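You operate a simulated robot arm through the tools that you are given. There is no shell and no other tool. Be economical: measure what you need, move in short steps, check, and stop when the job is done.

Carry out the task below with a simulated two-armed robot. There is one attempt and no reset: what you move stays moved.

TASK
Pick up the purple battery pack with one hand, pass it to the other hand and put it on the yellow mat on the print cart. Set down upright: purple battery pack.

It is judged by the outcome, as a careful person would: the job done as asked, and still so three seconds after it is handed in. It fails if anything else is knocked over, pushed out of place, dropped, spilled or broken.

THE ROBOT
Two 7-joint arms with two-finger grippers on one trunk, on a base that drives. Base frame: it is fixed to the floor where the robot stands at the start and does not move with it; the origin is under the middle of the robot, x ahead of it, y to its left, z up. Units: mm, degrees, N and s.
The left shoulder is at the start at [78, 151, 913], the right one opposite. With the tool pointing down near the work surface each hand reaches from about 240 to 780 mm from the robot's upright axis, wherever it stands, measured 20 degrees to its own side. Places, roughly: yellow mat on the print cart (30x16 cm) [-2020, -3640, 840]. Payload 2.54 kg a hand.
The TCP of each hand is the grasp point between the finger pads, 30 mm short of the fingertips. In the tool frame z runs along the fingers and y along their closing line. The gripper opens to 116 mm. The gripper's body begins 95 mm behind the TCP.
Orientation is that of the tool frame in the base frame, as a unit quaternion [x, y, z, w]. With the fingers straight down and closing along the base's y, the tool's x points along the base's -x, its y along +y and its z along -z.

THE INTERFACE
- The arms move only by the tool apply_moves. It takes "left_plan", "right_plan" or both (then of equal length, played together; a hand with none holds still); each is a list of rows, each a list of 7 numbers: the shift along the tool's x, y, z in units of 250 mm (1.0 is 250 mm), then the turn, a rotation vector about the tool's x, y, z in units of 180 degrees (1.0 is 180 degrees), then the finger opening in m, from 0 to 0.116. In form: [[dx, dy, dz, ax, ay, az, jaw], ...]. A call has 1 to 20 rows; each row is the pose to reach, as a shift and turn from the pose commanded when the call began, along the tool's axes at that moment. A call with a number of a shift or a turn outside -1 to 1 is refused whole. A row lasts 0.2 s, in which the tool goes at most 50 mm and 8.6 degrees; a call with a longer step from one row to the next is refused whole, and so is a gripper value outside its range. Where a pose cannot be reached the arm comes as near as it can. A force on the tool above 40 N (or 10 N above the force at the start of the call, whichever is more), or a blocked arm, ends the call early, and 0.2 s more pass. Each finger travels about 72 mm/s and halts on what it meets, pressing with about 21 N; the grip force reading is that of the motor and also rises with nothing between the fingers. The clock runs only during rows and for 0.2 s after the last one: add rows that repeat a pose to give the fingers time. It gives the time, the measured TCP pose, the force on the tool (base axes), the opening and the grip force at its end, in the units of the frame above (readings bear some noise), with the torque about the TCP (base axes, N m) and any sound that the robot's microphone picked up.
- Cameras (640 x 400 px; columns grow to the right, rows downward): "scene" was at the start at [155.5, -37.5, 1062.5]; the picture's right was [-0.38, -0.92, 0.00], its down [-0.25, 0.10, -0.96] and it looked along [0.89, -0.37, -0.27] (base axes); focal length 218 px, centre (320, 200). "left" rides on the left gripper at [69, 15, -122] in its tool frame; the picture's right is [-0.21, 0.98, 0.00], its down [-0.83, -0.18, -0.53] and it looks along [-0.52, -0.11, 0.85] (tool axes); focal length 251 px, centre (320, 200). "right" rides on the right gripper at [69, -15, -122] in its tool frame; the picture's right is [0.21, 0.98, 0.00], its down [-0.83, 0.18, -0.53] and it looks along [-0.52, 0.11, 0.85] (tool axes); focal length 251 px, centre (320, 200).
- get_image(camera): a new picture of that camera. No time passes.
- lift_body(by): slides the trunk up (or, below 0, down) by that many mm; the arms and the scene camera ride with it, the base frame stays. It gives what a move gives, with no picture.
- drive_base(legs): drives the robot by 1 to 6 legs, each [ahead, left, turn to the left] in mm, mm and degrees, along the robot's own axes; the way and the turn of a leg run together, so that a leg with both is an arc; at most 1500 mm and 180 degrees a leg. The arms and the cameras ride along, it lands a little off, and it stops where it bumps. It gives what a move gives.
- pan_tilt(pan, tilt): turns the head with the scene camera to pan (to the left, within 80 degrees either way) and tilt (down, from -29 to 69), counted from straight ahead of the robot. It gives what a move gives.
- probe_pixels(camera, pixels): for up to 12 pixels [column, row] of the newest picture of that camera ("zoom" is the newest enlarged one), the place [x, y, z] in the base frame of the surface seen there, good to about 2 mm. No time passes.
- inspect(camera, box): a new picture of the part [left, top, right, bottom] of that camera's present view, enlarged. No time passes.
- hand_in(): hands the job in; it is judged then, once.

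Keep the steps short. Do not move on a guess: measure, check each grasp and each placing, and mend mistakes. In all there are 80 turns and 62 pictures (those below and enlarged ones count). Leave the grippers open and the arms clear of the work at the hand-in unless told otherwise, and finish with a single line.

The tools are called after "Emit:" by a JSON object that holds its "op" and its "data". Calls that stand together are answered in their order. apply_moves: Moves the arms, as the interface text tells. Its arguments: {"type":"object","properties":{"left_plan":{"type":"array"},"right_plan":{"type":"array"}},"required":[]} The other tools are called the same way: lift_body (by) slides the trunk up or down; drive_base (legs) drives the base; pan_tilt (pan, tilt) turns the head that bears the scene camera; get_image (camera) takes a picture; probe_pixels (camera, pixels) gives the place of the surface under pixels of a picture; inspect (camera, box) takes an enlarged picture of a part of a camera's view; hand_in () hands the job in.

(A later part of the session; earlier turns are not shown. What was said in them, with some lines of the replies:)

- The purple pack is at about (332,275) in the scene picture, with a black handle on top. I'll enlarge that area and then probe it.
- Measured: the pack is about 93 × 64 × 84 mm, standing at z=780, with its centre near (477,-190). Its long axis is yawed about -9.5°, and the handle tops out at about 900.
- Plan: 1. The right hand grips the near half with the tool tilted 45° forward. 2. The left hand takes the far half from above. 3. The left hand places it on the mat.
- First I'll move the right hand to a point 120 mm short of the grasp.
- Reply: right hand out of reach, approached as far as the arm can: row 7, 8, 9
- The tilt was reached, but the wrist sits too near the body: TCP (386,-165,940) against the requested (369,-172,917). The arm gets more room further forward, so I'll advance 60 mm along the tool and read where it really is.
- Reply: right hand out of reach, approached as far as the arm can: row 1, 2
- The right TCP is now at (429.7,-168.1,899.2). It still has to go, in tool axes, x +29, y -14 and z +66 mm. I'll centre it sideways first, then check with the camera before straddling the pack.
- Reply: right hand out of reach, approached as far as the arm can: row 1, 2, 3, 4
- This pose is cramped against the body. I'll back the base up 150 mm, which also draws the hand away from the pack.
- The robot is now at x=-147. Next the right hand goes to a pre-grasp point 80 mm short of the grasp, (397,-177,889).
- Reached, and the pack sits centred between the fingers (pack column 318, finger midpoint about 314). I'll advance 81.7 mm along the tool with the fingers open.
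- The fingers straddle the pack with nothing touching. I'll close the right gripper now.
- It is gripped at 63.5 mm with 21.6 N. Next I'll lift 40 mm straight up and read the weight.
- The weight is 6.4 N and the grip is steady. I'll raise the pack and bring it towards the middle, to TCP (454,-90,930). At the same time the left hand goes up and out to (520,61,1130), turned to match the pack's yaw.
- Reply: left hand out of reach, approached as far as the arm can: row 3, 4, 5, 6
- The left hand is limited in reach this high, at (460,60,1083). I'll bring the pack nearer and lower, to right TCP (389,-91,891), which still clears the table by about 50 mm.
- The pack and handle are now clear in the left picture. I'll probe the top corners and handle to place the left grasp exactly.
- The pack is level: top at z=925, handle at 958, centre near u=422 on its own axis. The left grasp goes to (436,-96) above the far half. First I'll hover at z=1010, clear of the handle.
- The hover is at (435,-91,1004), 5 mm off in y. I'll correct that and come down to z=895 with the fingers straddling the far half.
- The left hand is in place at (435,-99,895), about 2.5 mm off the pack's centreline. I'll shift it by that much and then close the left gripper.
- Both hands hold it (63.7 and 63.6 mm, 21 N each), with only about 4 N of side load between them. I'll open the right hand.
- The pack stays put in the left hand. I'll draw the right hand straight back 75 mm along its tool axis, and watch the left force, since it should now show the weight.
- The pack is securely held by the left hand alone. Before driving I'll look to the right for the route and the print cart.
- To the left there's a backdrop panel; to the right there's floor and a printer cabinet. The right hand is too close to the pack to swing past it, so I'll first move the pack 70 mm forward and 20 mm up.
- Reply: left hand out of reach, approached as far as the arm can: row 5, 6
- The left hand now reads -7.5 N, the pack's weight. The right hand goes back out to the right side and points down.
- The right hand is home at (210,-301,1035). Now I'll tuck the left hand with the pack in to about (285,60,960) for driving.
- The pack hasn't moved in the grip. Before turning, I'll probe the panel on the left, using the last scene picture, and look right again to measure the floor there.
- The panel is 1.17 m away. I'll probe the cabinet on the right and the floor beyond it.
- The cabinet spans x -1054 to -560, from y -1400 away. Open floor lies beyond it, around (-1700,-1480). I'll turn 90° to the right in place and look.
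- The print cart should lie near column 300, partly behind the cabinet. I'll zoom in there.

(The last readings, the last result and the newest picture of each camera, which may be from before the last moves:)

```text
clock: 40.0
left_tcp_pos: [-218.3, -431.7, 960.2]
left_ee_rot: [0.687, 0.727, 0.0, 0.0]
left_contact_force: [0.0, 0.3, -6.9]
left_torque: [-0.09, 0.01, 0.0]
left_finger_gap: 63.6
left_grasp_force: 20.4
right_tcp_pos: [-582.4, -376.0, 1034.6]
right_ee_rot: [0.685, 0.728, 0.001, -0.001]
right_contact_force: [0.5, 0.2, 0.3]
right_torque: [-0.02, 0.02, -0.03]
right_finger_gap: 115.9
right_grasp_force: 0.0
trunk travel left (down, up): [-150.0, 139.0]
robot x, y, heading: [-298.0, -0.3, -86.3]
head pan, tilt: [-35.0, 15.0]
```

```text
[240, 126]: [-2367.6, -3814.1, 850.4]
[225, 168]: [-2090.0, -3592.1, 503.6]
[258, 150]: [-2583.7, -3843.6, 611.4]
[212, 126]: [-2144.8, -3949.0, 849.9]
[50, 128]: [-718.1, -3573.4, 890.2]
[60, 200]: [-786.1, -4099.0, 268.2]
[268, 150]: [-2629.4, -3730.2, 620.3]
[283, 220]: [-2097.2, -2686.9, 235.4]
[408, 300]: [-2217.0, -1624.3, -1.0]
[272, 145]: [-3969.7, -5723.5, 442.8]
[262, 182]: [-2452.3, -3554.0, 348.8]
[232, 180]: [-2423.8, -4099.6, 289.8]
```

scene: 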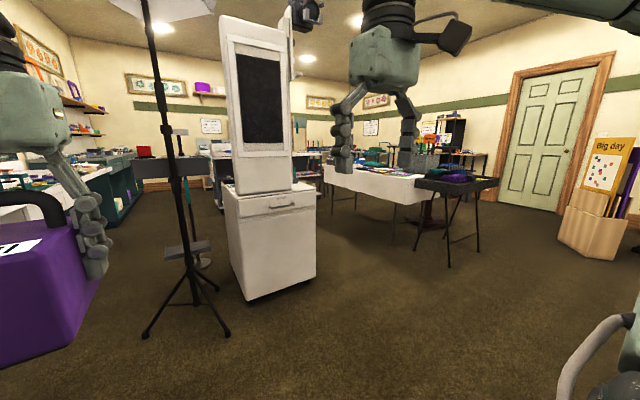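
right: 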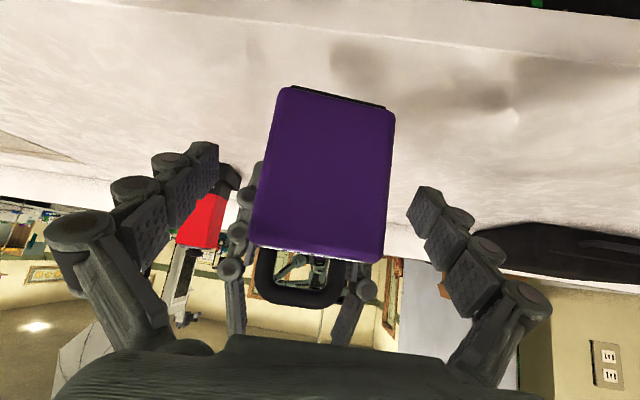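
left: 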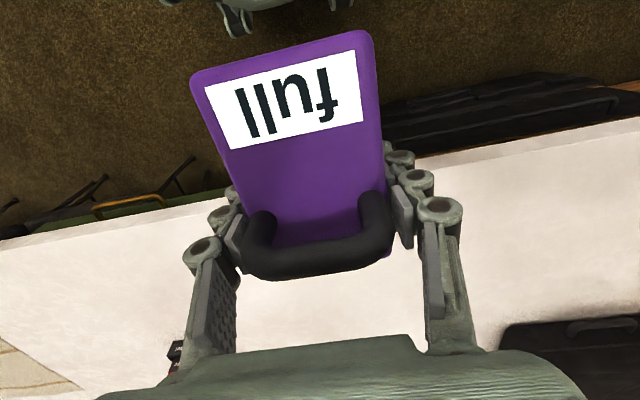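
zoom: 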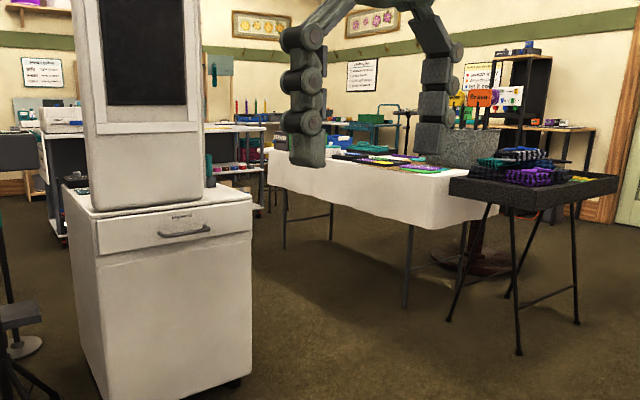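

The cart's top is at z≈850, with its front near y≈-3560. The aisle between the cabinet (x>-1140) and the table (x<-2040) is about 900 mm wide and centred near x=-1600. I'll drive to its mouth at (-1620,-700), then look down it.

Emit:
{"op": "drive_base", "data": {"legs": [[618, -1360, 0]]}}

Emit:
{"op": "pan_tilt", "data": {"pan": 0, "tilt": 15}}

Emit:
{"op": "get_image", "data": {"camera": "scene"}}

```text
clock: 53.2
left_tcp_pos: [-1555.3, -1117.7, 960.1]
left_ee_rot: [0.694, 0.72, 0.0, 0.0]
left_contact_force: [-0.3, 0.2, -6.7]
left_torque: [-0.14, -0.02, 0.0]
left_finger_gap: 63.7
left_grasp_force: 20.8
right_tcp_pos: [-1918.6, -1055.0, 1034.2]
right_ee_rot: [0.693, 0.721, 0.0, -0.001]
right_contact_force: [0.2, -0.5, 1.2]
right_torque: [-0.04, 0.0, 0.0]
right_finger_gap: 115.8
right_grasp_force: 0.1
trunk travel left (down, up): [-150.0, 139.0]
robot x, y, heading: [-1630.2, -683.9, -87.5]
head pan, tilt: [-35.0, 15.0]
```

```text
clock: 54.2
left_tcp_pos: [-1555.6, -1117.9, 959.8]
left_ee_rot: [0.694, 0.72, 0.0, 0.0]
left_contact_force: [-0.2, 0.4, -5.7]
left_torque: [-0.15, -0.01, -0.02]
left_finger_gap: 63.5
left_grasp_force: 20.9
right_tcp_pos: [-1919.0, -1055.2, 1034.1]
right_ee_rot: [0.694, 0.72, 0.0, 0.0]
right_contact_force: [-0.7, -0.4, -0.7]
right_torque: [-0.02, 0.03, 0.0]
right_finger_gap: 116.3
right_grasp_force: 0.0
trunk travel left (down, up): [-150.0, 139.0]
robot x, y, heading: [-1631.8, -684.5, -87.7]
head pan, tilt: [0.0, 15.0]
```

```text
31 pictures are left
```

scene: 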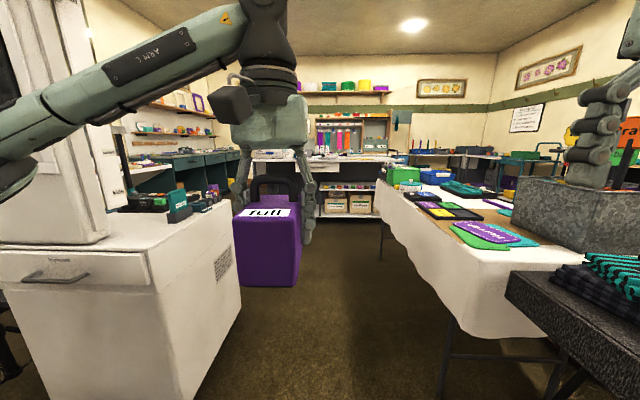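

The aisle is visible. I'll probe its walls: the cabinet edge, table edge, cart and mat.

Emit:
{"op": "probe_pixels", "data": {"camera": "scene", "pixels": [[155, 262], [240, 290], [205, 195], [240, 210], [380, 200], [460, 310], [505, 300], [400, 240], [320, 218], [375, 218], [390, 158], [340, 158]]}}

Emit:
{"op": "inspect", "data": {"camera": "scene", "box": [220, 100, 460, 250]}}

```text
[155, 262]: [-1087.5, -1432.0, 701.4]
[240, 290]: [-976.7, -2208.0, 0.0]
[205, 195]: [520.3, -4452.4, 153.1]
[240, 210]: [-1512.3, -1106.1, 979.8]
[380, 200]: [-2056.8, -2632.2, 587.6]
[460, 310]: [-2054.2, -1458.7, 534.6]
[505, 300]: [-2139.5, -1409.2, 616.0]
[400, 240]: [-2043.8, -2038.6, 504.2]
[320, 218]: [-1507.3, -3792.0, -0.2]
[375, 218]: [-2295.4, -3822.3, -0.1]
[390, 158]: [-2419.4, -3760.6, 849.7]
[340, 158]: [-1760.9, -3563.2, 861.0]
```

```text
2.67 times, centred on (340, 175) of scene
```

zoom: 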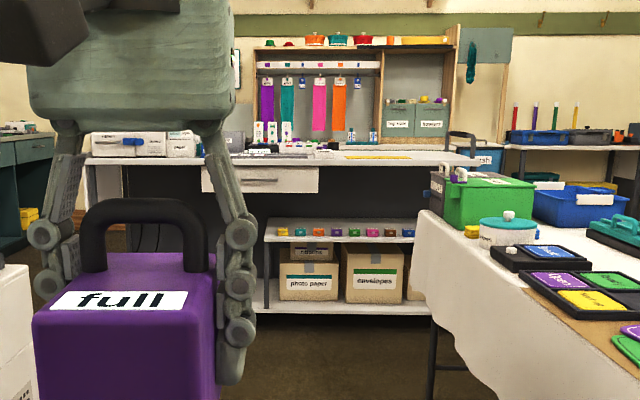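

The yellow mat shows as a thin line at zoom (378,157). I'll probe the mat, the left elbow and the tower to check the aisle clearance.

Emit:
{"op": "probe_pixels", "data": {"camera": "zoom", "pixels": [[350, 156], [408, 156], [378, 157], [320, 155], [475, 158], [265, 180], [210, 178], [95, 158], [470, 150]]}}

Emit:
{"op": "probe_pixels", "data": {"camera": "scene", "pixels": [[20, 170], [10, 130], [60, 120], [120, 180], [105, 150], [180, 200], [125, 205]]}}

```text
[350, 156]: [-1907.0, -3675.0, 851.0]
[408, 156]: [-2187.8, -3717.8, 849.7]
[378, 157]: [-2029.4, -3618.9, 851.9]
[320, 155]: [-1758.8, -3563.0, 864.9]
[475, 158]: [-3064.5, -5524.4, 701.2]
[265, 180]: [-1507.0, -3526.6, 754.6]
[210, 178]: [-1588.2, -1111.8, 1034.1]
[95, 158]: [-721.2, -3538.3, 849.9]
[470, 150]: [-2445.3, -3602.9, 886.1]
```

```text
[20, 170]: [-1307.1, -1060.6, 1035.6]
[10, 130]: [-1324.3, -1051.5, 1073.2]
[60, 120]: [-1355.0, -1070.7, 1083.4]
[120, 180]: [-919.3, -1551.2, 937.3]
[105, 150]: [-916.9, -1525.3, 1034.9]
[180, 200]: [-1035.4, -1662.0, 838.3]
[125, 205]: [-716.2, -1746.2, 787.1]
```

The elbows reach about 330 mm sideways, so the aisle is wide enough. The cart's front edge is at y≈-3540 and the mat is centred near (-2020,-3640), z=851. I'll drive straight down the aisle to y≈-2850.

Emit:
{"op": "drive_base", "data": {"legs": [[1400, 0, 0], [750, 0, 0]]}}

Emit:
{"op": "pan_tilt", "data": {"pan": -30, "tilt": 22}}

Emit:
{"op": "get_image", "data": {"camera": "scene"}}

```text
clock: 65.1
left_tcp_pos: [-1459.6, -3312.5, 960.4]
left_ee_rot: [0.696, 0.718, 0.0, 0.0]
left_contact_force: [-0.4, -0.5, -7.3]
left_torque: [-0.15, -0.02, 0.0]
left_finger_gap: 63.5
left_grasp_force: 20.8
right_tcp_pos: [-1821.4, -3245.4, 1034.8]
right_ee_rot: [0.695, 0.719, 0.001, -0.001]
right_contact_force: [1.0, 0.1, -0.5]
right_torque: [0.01, -0.03, -0.01]
right_finger_gap: 115.9
right_grasp_force: 0.1
trunk travel left (down, up): [-150.0, 139.0]
robot x, y, heading: [-1533.3, -2877.2, -87.8]
head pan, tilt: [0.0, 15.0]
```

```text
clock: 66.1
left_tcp_pos: [-1459.5, -3311.8, 960.5]
left_ee_rot: [0.696, 0.718, 0.0, 0.0]
left_contact_force: [0.5, 0.2, -6.8]
left_torque: [-0.14, 0.01, 0.01]
left_finger_gap: 63.7
left_grasp_force: 20.6
right_tcp_pos: [-1821.6, -3247.1, 1034.1]
right_ee_rot: [0.695, 0.719, 0.0, 0.001]
right_contact_force: [0.6, 0.0, -0.5]
right_torque: [-0.01, -0.02, -0.01]
right_finger_gap: 116.1
right_grasp_force: 0.1
trunk travel left (down, up): [-150.0, 139.0]
robot x, y, heading: [-1532.7, -2878.2, -87.8]
head pan, tilt: [-30.0, 22.0]
```

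```text
29 pictures are left
```

scene: 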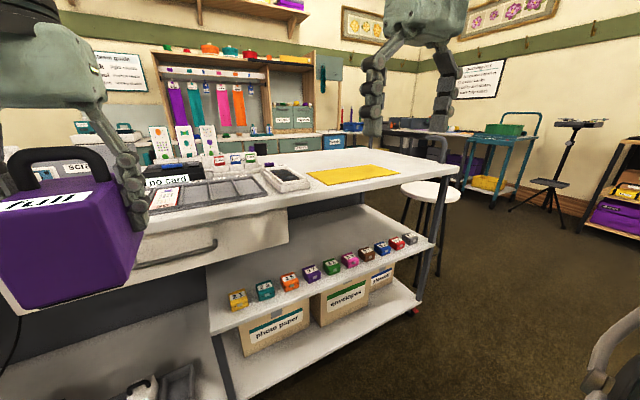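

Emit:
{"op": "probe_pixels", "data": {"camera": "scene", "pixels": [[308, 174], [373, 165], [400, 173], [332, 185], [355, 175], [295, 180], [290, 205], [455, 175], [440, 210], [210, 240], [270, 175], [300, 230]]}}

```text
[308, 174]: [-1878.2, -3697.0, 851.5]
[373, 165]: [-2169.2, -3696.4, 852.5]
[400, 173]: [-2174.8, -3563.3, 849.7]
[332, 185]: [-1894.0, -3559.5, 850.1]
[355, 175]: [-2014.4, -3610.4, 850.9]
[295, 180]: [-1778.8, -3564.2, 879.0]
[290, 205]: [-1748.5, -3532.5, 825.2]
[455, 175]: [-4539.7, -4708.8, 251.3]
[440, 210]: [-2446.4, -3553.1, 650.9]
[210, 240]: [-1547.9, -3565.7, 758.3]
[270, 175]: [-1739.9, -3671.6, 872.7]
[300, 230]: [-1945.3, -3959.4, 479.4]
```

The mat spans x -1870 to -2172 and y -3560 to about -3710, at z=851. There's a phone-like device at x≈-1780, z≈880, which I must avoid. I'll drive to (-1750,-3000) and then turn right 32°, which keeps the pack short of the cart.

Emit:
{"op": "drive_base", "data": {"legs": [[114, -221, 0], [0, 0, -32]]}}

Emit:
{"op": "pan_tilt", "data": {"pan": 0, "tilt": 30}}

Emit:
{"op": "get_image", "data": {"camera": "scene"}}

```text
clock: 70.5
left_tcp_pos: [-1929.0, -3406.9, 960.2]
left_ee_rot: [0.869, 0.494, 0.0, 0.0]
left_contact_force: [0.7, 0.6, -7.6]
left_torque: [-0.12, 0.04, -0.01]
left_finger_gap: 63.7
left_grasp_force: 21.2
right_tcp_pos: [-2200.1, -3157.3, 1035.4]
right_ee_rot: [0.869, 0.495, 0.0, 0.0]
right_contact_force: [-0.9, 0.1, -0.2]
right_torque: [0.01, -0.01, 0.02]
right_finger_gap: 115.9
right_grasp_force: 0.2
trunk travel left (down, up): [-150.0, 139.0]
robot x, y, heading: [-1754.9, -3003.2, -120.4]
head pan, tilt: [-30.0, 22.0]
```

```text
clock: 71.5
left_tcp_pos: [-1930.4, -3406.5, 960.4]
left_ee_rot: [0.87, 0.493, 0.0, 0.0]
left_contact_force: [-1.0, -0.2, -7.0]
left_torque: [-0.1, 0.07, 0.03]
left_finger_gap: 63.5
left_grasp_force: 20.4
right_tcp_pos: [-2200.0, -3156.3, 1034.4]
right_ee_rot: [0.869, 0.496, -0.001, 0.0]
right_contact_force: [-0.3, -0.4, -0.2]
right_torque: [0.01, 0.03, -0.01]
right_finger_gap: 115.9
right_grasp_force: 0.0
trunk travel left (down, up): [-150.0, 139.0]
robot x, y, heading: [-1759.7, -3005.1, -120.6]
head pan, tilt: [0.0, 30.0]
```

```text
28 pictures are left
```

scene: 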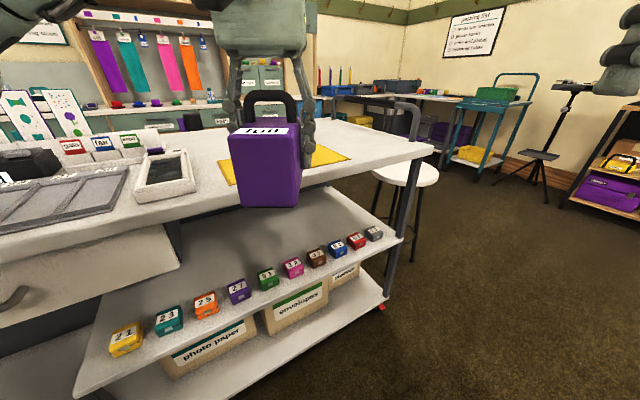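

There's a clear view of the mat ahead, with nothing near it. The mat is about 700 mm away, so I'll go 110 mm closer.

Emit:
{"op": "drive_base", "data": {"legs": [[110, 0, 0]]}}

```text
clock: 72.6
left_tcp_pos: [-1984.5, -3502.9, 960.3]
left_ee_rot: [0.868, 0.496, 0.0, 0.0]
left_contact_force: [-0.8, -0.2, -7.1]
left_torque: [-0.12, 0.11, -0.02]
left_finger_gap: 63.8
left_grasp_force: 21.1
right_tcp_pos: [-2254.7, -3252.5, 1033.6]
right_ee_rot: [0.868, 0.496, 0.001, 0.0]
right_contact_force: [-0.5, -1.1, 0.6]
right_torque: [0.01, -0.04, -0.02]
right_finger_gap: 116.0
right_grasp_force: 0.0
trunk travel left (down, up): [-150.0, 139.0]
robot x, y, heading: [-1812.8, -3098.9, -120.3]
head pan, tilt: [0.0, 30.0]
```

I'll extend the left hand so the pack is centred over the mat, at hover TCP z=930 (pack bottom about 25 mm above the mat).

Emit:
{"op": "apply_moves", "data": {"left_plan": [[-0.105, 0.022, 0.02, 0, 0, 0, 0.03], [-0.211, 0.043, 0.04, 0, 0, 0, 0.03], [-0.316, 0.065, 0.06, 0, 0, 0, 0.03], [-0.422, 0.087, 0.08, 0, 0, 0, 0.03], [-0.527, 0.108, 0.1, 0, 0, 0, 0.03], [-0.633, 0.13, 0.12, 0, 0, 0, 0.03], [-0.633, 0.13, 0.12, 0, 0, 0, 0.03]]}}

Emit:
{"op": "get_image", "data": {"camera": "left"}}

Emit:
{"op": "get_image", "data": {"camera": "scene"}}

```text
clock: 74.2
left_tcp_pos: [-2034.8, -3656.4, 931.3]
left_ee_rot: [0.869, 0.495, 0.0, 0.001]
left_contact_force: [-1.0, 0.7, -7.0]
left_torque: [-0.12, 0.07, 0.01]
left_finger_gap: 64.0
left_grasp_force: 21.1
right_tcp_pos: [-2255.0, -3252.2, 1035.0]
right_ee_rot: [0.868, 0.496, 0.001, 0.0]
right_contact_force: [-0.1, 0.3, 0.9]
right_torque: [-0.02, 0.03, 0.01]
right_finger_gap: 116.1
right_grasp_force: 0.1
trunk travel left (down, up): [-150.0, 139.0]
robot x, y, heading: [-1813.5, -3097.8, -120.5]
head pan, tilt: [0.0, 30.0]
```

```text
27 pictures are left
```

left: 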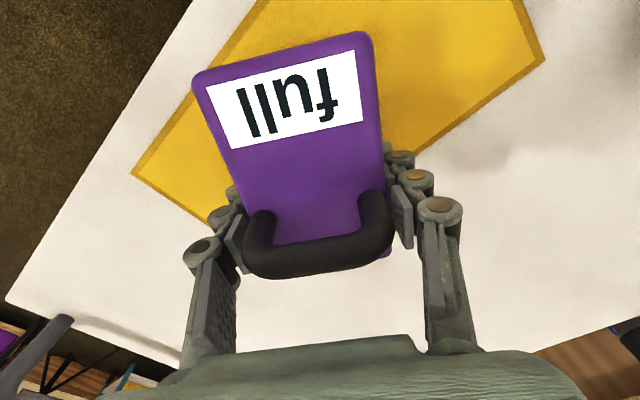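

```text
26 pictures are left
```

scene: 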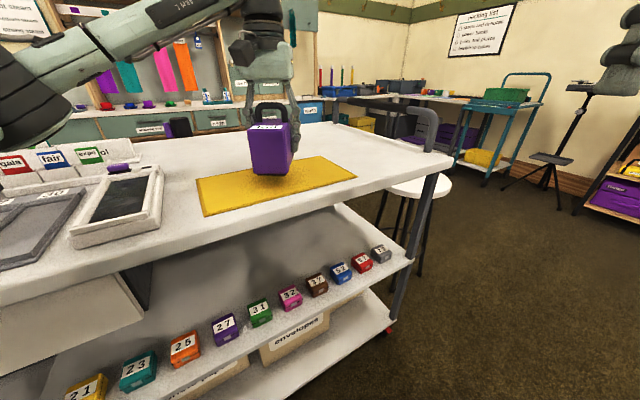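

The pack is over the mat, but it looks near the far edge. I'll probe the mat corners and pack corners to check.

Emit:
{"op": "probe_pixels", "data": {"camera": "left", "pixels": [[134, 173], [541, 58], [205, 218], [440, 135], [198, 82], [365, 40], [240, 205], [385, 180], [385, 255]]}}

Emit:
{"op": "probe_pixels", "data": {"camera": "scene", "pixels": [[197, 180], [206, 214], [354, 177], [323, 158], [255, 170], [288, 172], [249, 140]]}}

```text
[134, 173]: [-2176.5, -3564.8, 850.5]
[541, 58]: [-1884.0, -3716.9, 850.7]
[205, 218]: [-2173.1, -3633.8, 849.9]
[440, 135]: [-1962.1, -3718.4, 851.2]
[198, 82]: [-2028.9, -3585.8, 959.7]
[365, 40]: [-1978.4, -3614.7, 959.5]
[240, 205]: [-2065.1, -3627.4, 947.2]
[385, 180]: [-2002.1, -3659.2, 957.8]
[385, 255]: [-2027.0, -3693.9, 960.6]
```

```text
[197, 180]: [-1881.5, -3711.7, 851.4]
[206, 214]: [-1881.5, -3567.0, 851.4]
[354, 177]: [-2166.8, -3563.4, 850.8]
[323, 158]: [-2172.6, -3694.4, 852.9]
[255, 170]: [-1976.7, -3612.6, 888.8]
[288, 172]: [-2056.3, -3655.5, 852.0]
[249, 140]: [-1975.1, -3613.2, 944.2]
```

The mat centre is (-2027,-3640) and the pack centre is at the same place. Its top is at z=960, so the bottom is about 876. I'll lower it 24 mm slowly.

Emit:
{"op": "apply_moves", "data": {"left_plan": [[0, 0, 0.024, 0, 0, 0, 0.03], [0, 0, 0.048, 0, 0, 0, 0.03], [0, 0, 0.068, 0, 0, 0, 0.03], [0, 0, 0.084, 0, 0, 0, 0.03], [0, 0, 0.092, 0, 0, 0, 0.03], [0, 0, 0.096, 0, 0, 0, 0.03], [0, 0, 0.096, 0, 0, 0, 0.03]]}}

Emit:
{"op": "inspect", "data": {"camera": "scene", "box": [190, 90, 370, 230]}}

```text
clock: 75.8
left_tcp_pos: [-2035.8, -3654.4, 905.1]
left_ee_rot: [0.869, 0.495, 0.001, 0.0]
left_contact_force: [-0.6, 0.0, -7.9]
left_torque: [-0.11, 0.05, -0.01]
left_finger_gap: 63.6
left_grasp_force: 21.3
right_tcp_pos: [-2254.5, -3252.8, 1034.9]
right_ee_rot: [0.868, 0.496, 0.001, -0.002]
right_contact_force: [0.0, 0.5, 0.0]
right_torque: [-0.02, 0.04, -0.02]
right_finger_gap: 116.1
right_grasp_force: 0.1
trunk travel left (down, up): [-150.0, 139.0]
robot x, y, heading: [-1812.4, -3099.6, -120.2]
head pan, tilt: [0.0, 30.0]
```

```text
2.86 times, centred on (280, 160) of scene
```

zoom: 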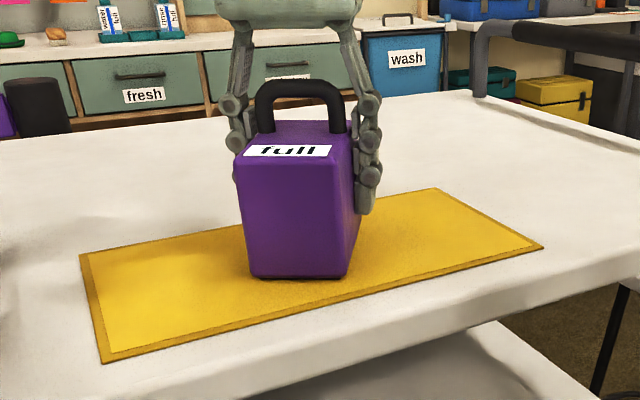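

Still the full weight at -7.9 N, so it's a millimetre or two above the mat. I'll go down in 0.5 mm steps until the force changes.

Emit:
{"op": "apply_moves", "data": {"left_plan": [[0, 0, 0.002, 0, 0, 0, 0.03], [0, 0, 0.004, 0, 0, 0, 0.03], [0, 0, 0.006, 0, 0, 0, 0.03], [0, 0, 0.008, 0, 0, 0, 0.03], [0, 0, 0.008, 0, 0, 0, 0.03]]}}

```text
clock: 77.0
left_tcp_pos: [-2035.2, -3653.6, 904.0]
left_ee_rot: [0.869, 0.495, 0.0, 0.0]
left_contact_force: [2.1, -2.4, 3.9]
left_torque: [0.26, -0.53, -0.2]
left_finger_gap: 63.6
left_grasp_force: 20.8
right_tcp_pos: [-2254.5, -3253.1, 1036.7]
right_ee_rot: [0.868, 0.497, -0.001, 0.0]
right_contact_force: [-0.1, -0.8, 0.6]
right_torque: [0.01, -0.02, -0.03]
right_finger_gap: 115.8
right_grasp_force: 0.1
trunk travel left (down, up): [-150.0, 139.0]
robot x, y, heading: [-1814.6, -3095.6, -120.4]
head pan, tilt: [0.0, 30.0]
```

It has touched: the force went from -7.9 to +3.9 N, so the mat carries the pack. I'll open the left fingers.

Emit:
{"op": "apply_moves", "data": {"left_plan": [[0, 0, 0, 0, 0, 0, 0.066], [0, 0, 0, 0, 0, 0, 0.075], [0, 0, 0, 0, 0, 0, 0.095], [0, 0, 0, 0, 0, 0, 0.116], [0, 0, 0, 0, 0, 0, 0.116], [0, 0, 0, 0, 0, 0, 0.116]]}}

Emit:
{"op": "get_image", "data": {"camera": "left"}}

```text
clock: 78.4
left_tcp_pos: [-2036.1, -3655.3, 903.6]
left_ee_rot: [0.869, 0.495, 0.0, 0.001]
left_contact_force: [-0.2, -0.6, 0.1]
left_torque: [0.02, -0.01, 0.0]
left_finger_gap: 116.0
left_grasp_force: 0.0
right_tcp_pos: [-2254.8, -3252.0, 1034.9]
right_ee_rot: [0.868, 0.496, 0.001, 0.0]
right_contact_force: [-0.4, 0.6, -0.9]
right_torque: [0.02, -0.02, -0.01]
right_finger_gap: 116.0
right_grasp_force: 0.1
trunk travel left (down, up): [-150.0, 139.0]
robot x, y, heading: [-1811.3, -3099.0, -120.0]
head pan, tilt: [0.0, 30.0]
```

```text
24 pictures are left
```

left: 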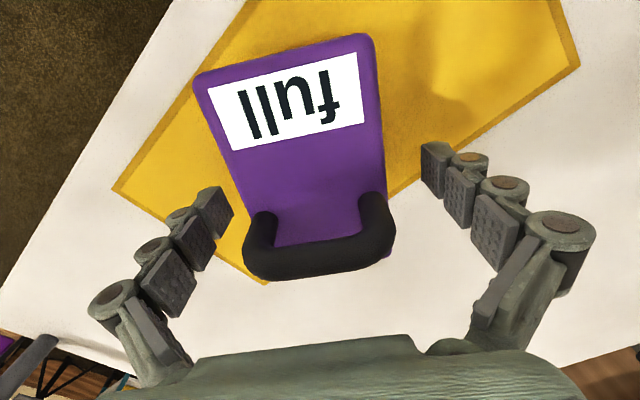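

Released, and the fingers clear both sides. I'll raise the hand 105 mm straight up, past the handle, and then bring it back towards the robot.

Emit:
{"op": "apply_moves", "data": {"left_plan": [[0, 0, -0.06, 0, 0, 0, 0.116], [0, 0, -0.12, 0, 0, 0, 0.116], [0, 0, -0.18, 0, 0, 0, 0.116], [0, 0, -0.24, 0, 0, 0, 0.116], [0, 0, -0.3, 0, 0, 0, 0.116], [0, 0, -0.36, 0, 0, 0, 0.116], [0, 0, -0.42, 0, 0, 0, 0.116], [0, 0, -0.42, 0, 0, 0, 0.116]]}}

```text
clock: 80.2
left_tcp_pos: [-2034.1, -3653.6, 1010.0]
left_ee_rot: [0.868, 0.496, -0.001, 0.0]
left_contact_force: [-0.5, 0.3, 0.0]
left_torque: [0.03, 0.02, -0.01]
left_finger_gap: 115.8
left_grasp_force: 0.1
right_tcp_pos: [-2255.0, -3251.8, 1035.1]
right_ee_rot: [0.868, 0.496, 0.0, 0.0]
right_contact_force: [-0.5, -0.6, 1.0]
right_torque: [-0.04, 0.03, 0.0]
right_finger_gap: 115.9
right_grasp_force: 0.0
trunk travel left (down, up): [-150.0, 139.0]
robot x, y, heading: [-1813.0, -3097.3, -120.3]
head pan, tilt: [0.0, 30.0]
```

The fingertips are at about z=980, above the handle (971) and outside it. I'll retract towards the robot, rising slightly.

Emit:
{"op": "apply_moves", "data": {"left_plan": [[0.05, 0, -0.08, 0, 0, 0, 0.116], [0.18, 0, -0.1, 0, 0, 0, 0.116], [0.32, 0, -0.1, 0, 0, 0, 0.116], [0.46, 0, -0.1, 0, 0, 0, 0.116], [0.6, 0, -0.1, 0, 0, 0, 0.116], [0.72, 0, -0.1, 0, 0, 0, 0.116], [0.72, 0, -0.1, 0, 0, 0, 0.116]]}}

Emit:
{"op": "get_image", "data": {"camera": "scene"}}

Emit:
{"op": "inspect", "data": {"camera": "scene", "box": [190, 90, 370, 230]}}

Emit:
{"op": "get_image", "data": {"camera": "left"}}

```text
clock: 81.8
left_tcp_pos: [-1942.5, -3497.1, 1035.6]
left_ee_rot: [0.868, 0.496, 0.0, 0.0]
left_contact_force: [1.0, 0.4, -1.1]
left_torque: [0.03, 0.04, 0.0]
left_finger_gap: 116.0
left_grasp_force: 0.1
right_tcp_pos: [-2254.9, -3252.2, 1035.2]
right_ee_rot: [0.868, 0.496, 0.001, 0.0]
right_contact_force: [-0.4, 0.7, -0.8]
right_torque: [0.0, 0.01, 0.01]
right_finger_gap: 115.7
right_grasp_force: 0.1
trunk travel left (down, up): [-150.0, 139.0]
robot x, y, heading: [-1813.7, -3098.5, -120.2]
head pan, tilt: [0.0, 30.0]
```

```text
23 pictures are left
```

scene: 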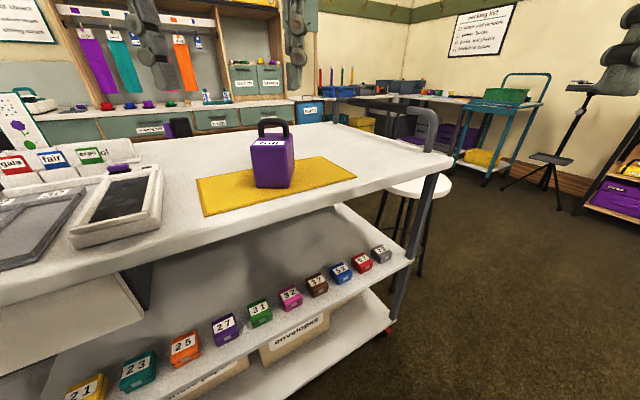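

```text
2.86 times, centred on (280, 160) of scene
```

zoom: 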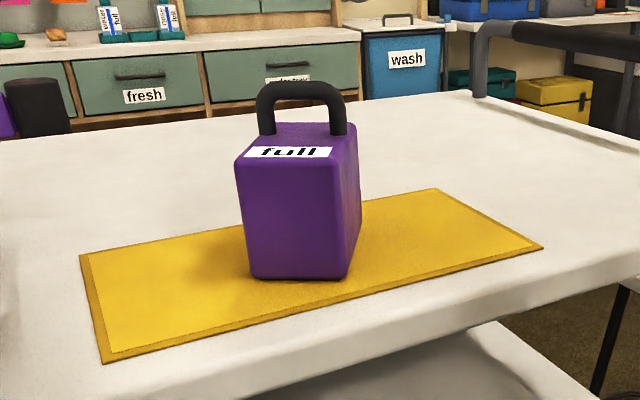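

```text
21 pictures are left
```

left: 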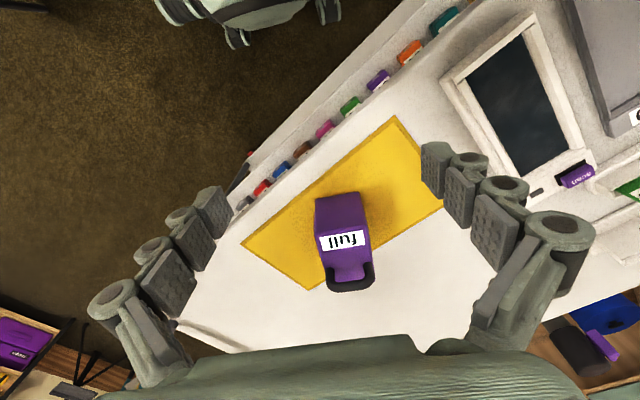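

The pack stands upright in the middle of the yellow mat. Both grippers are open and clear, and nothing else has moved, so I'm handing in.

Emit:
{"op": "hand_in", "data": {}}

```text
The job is handed in.
```

The purple battery pack was picked up with the right hand, passed to the left, and set upright on the yellow mat; the job is handed in.
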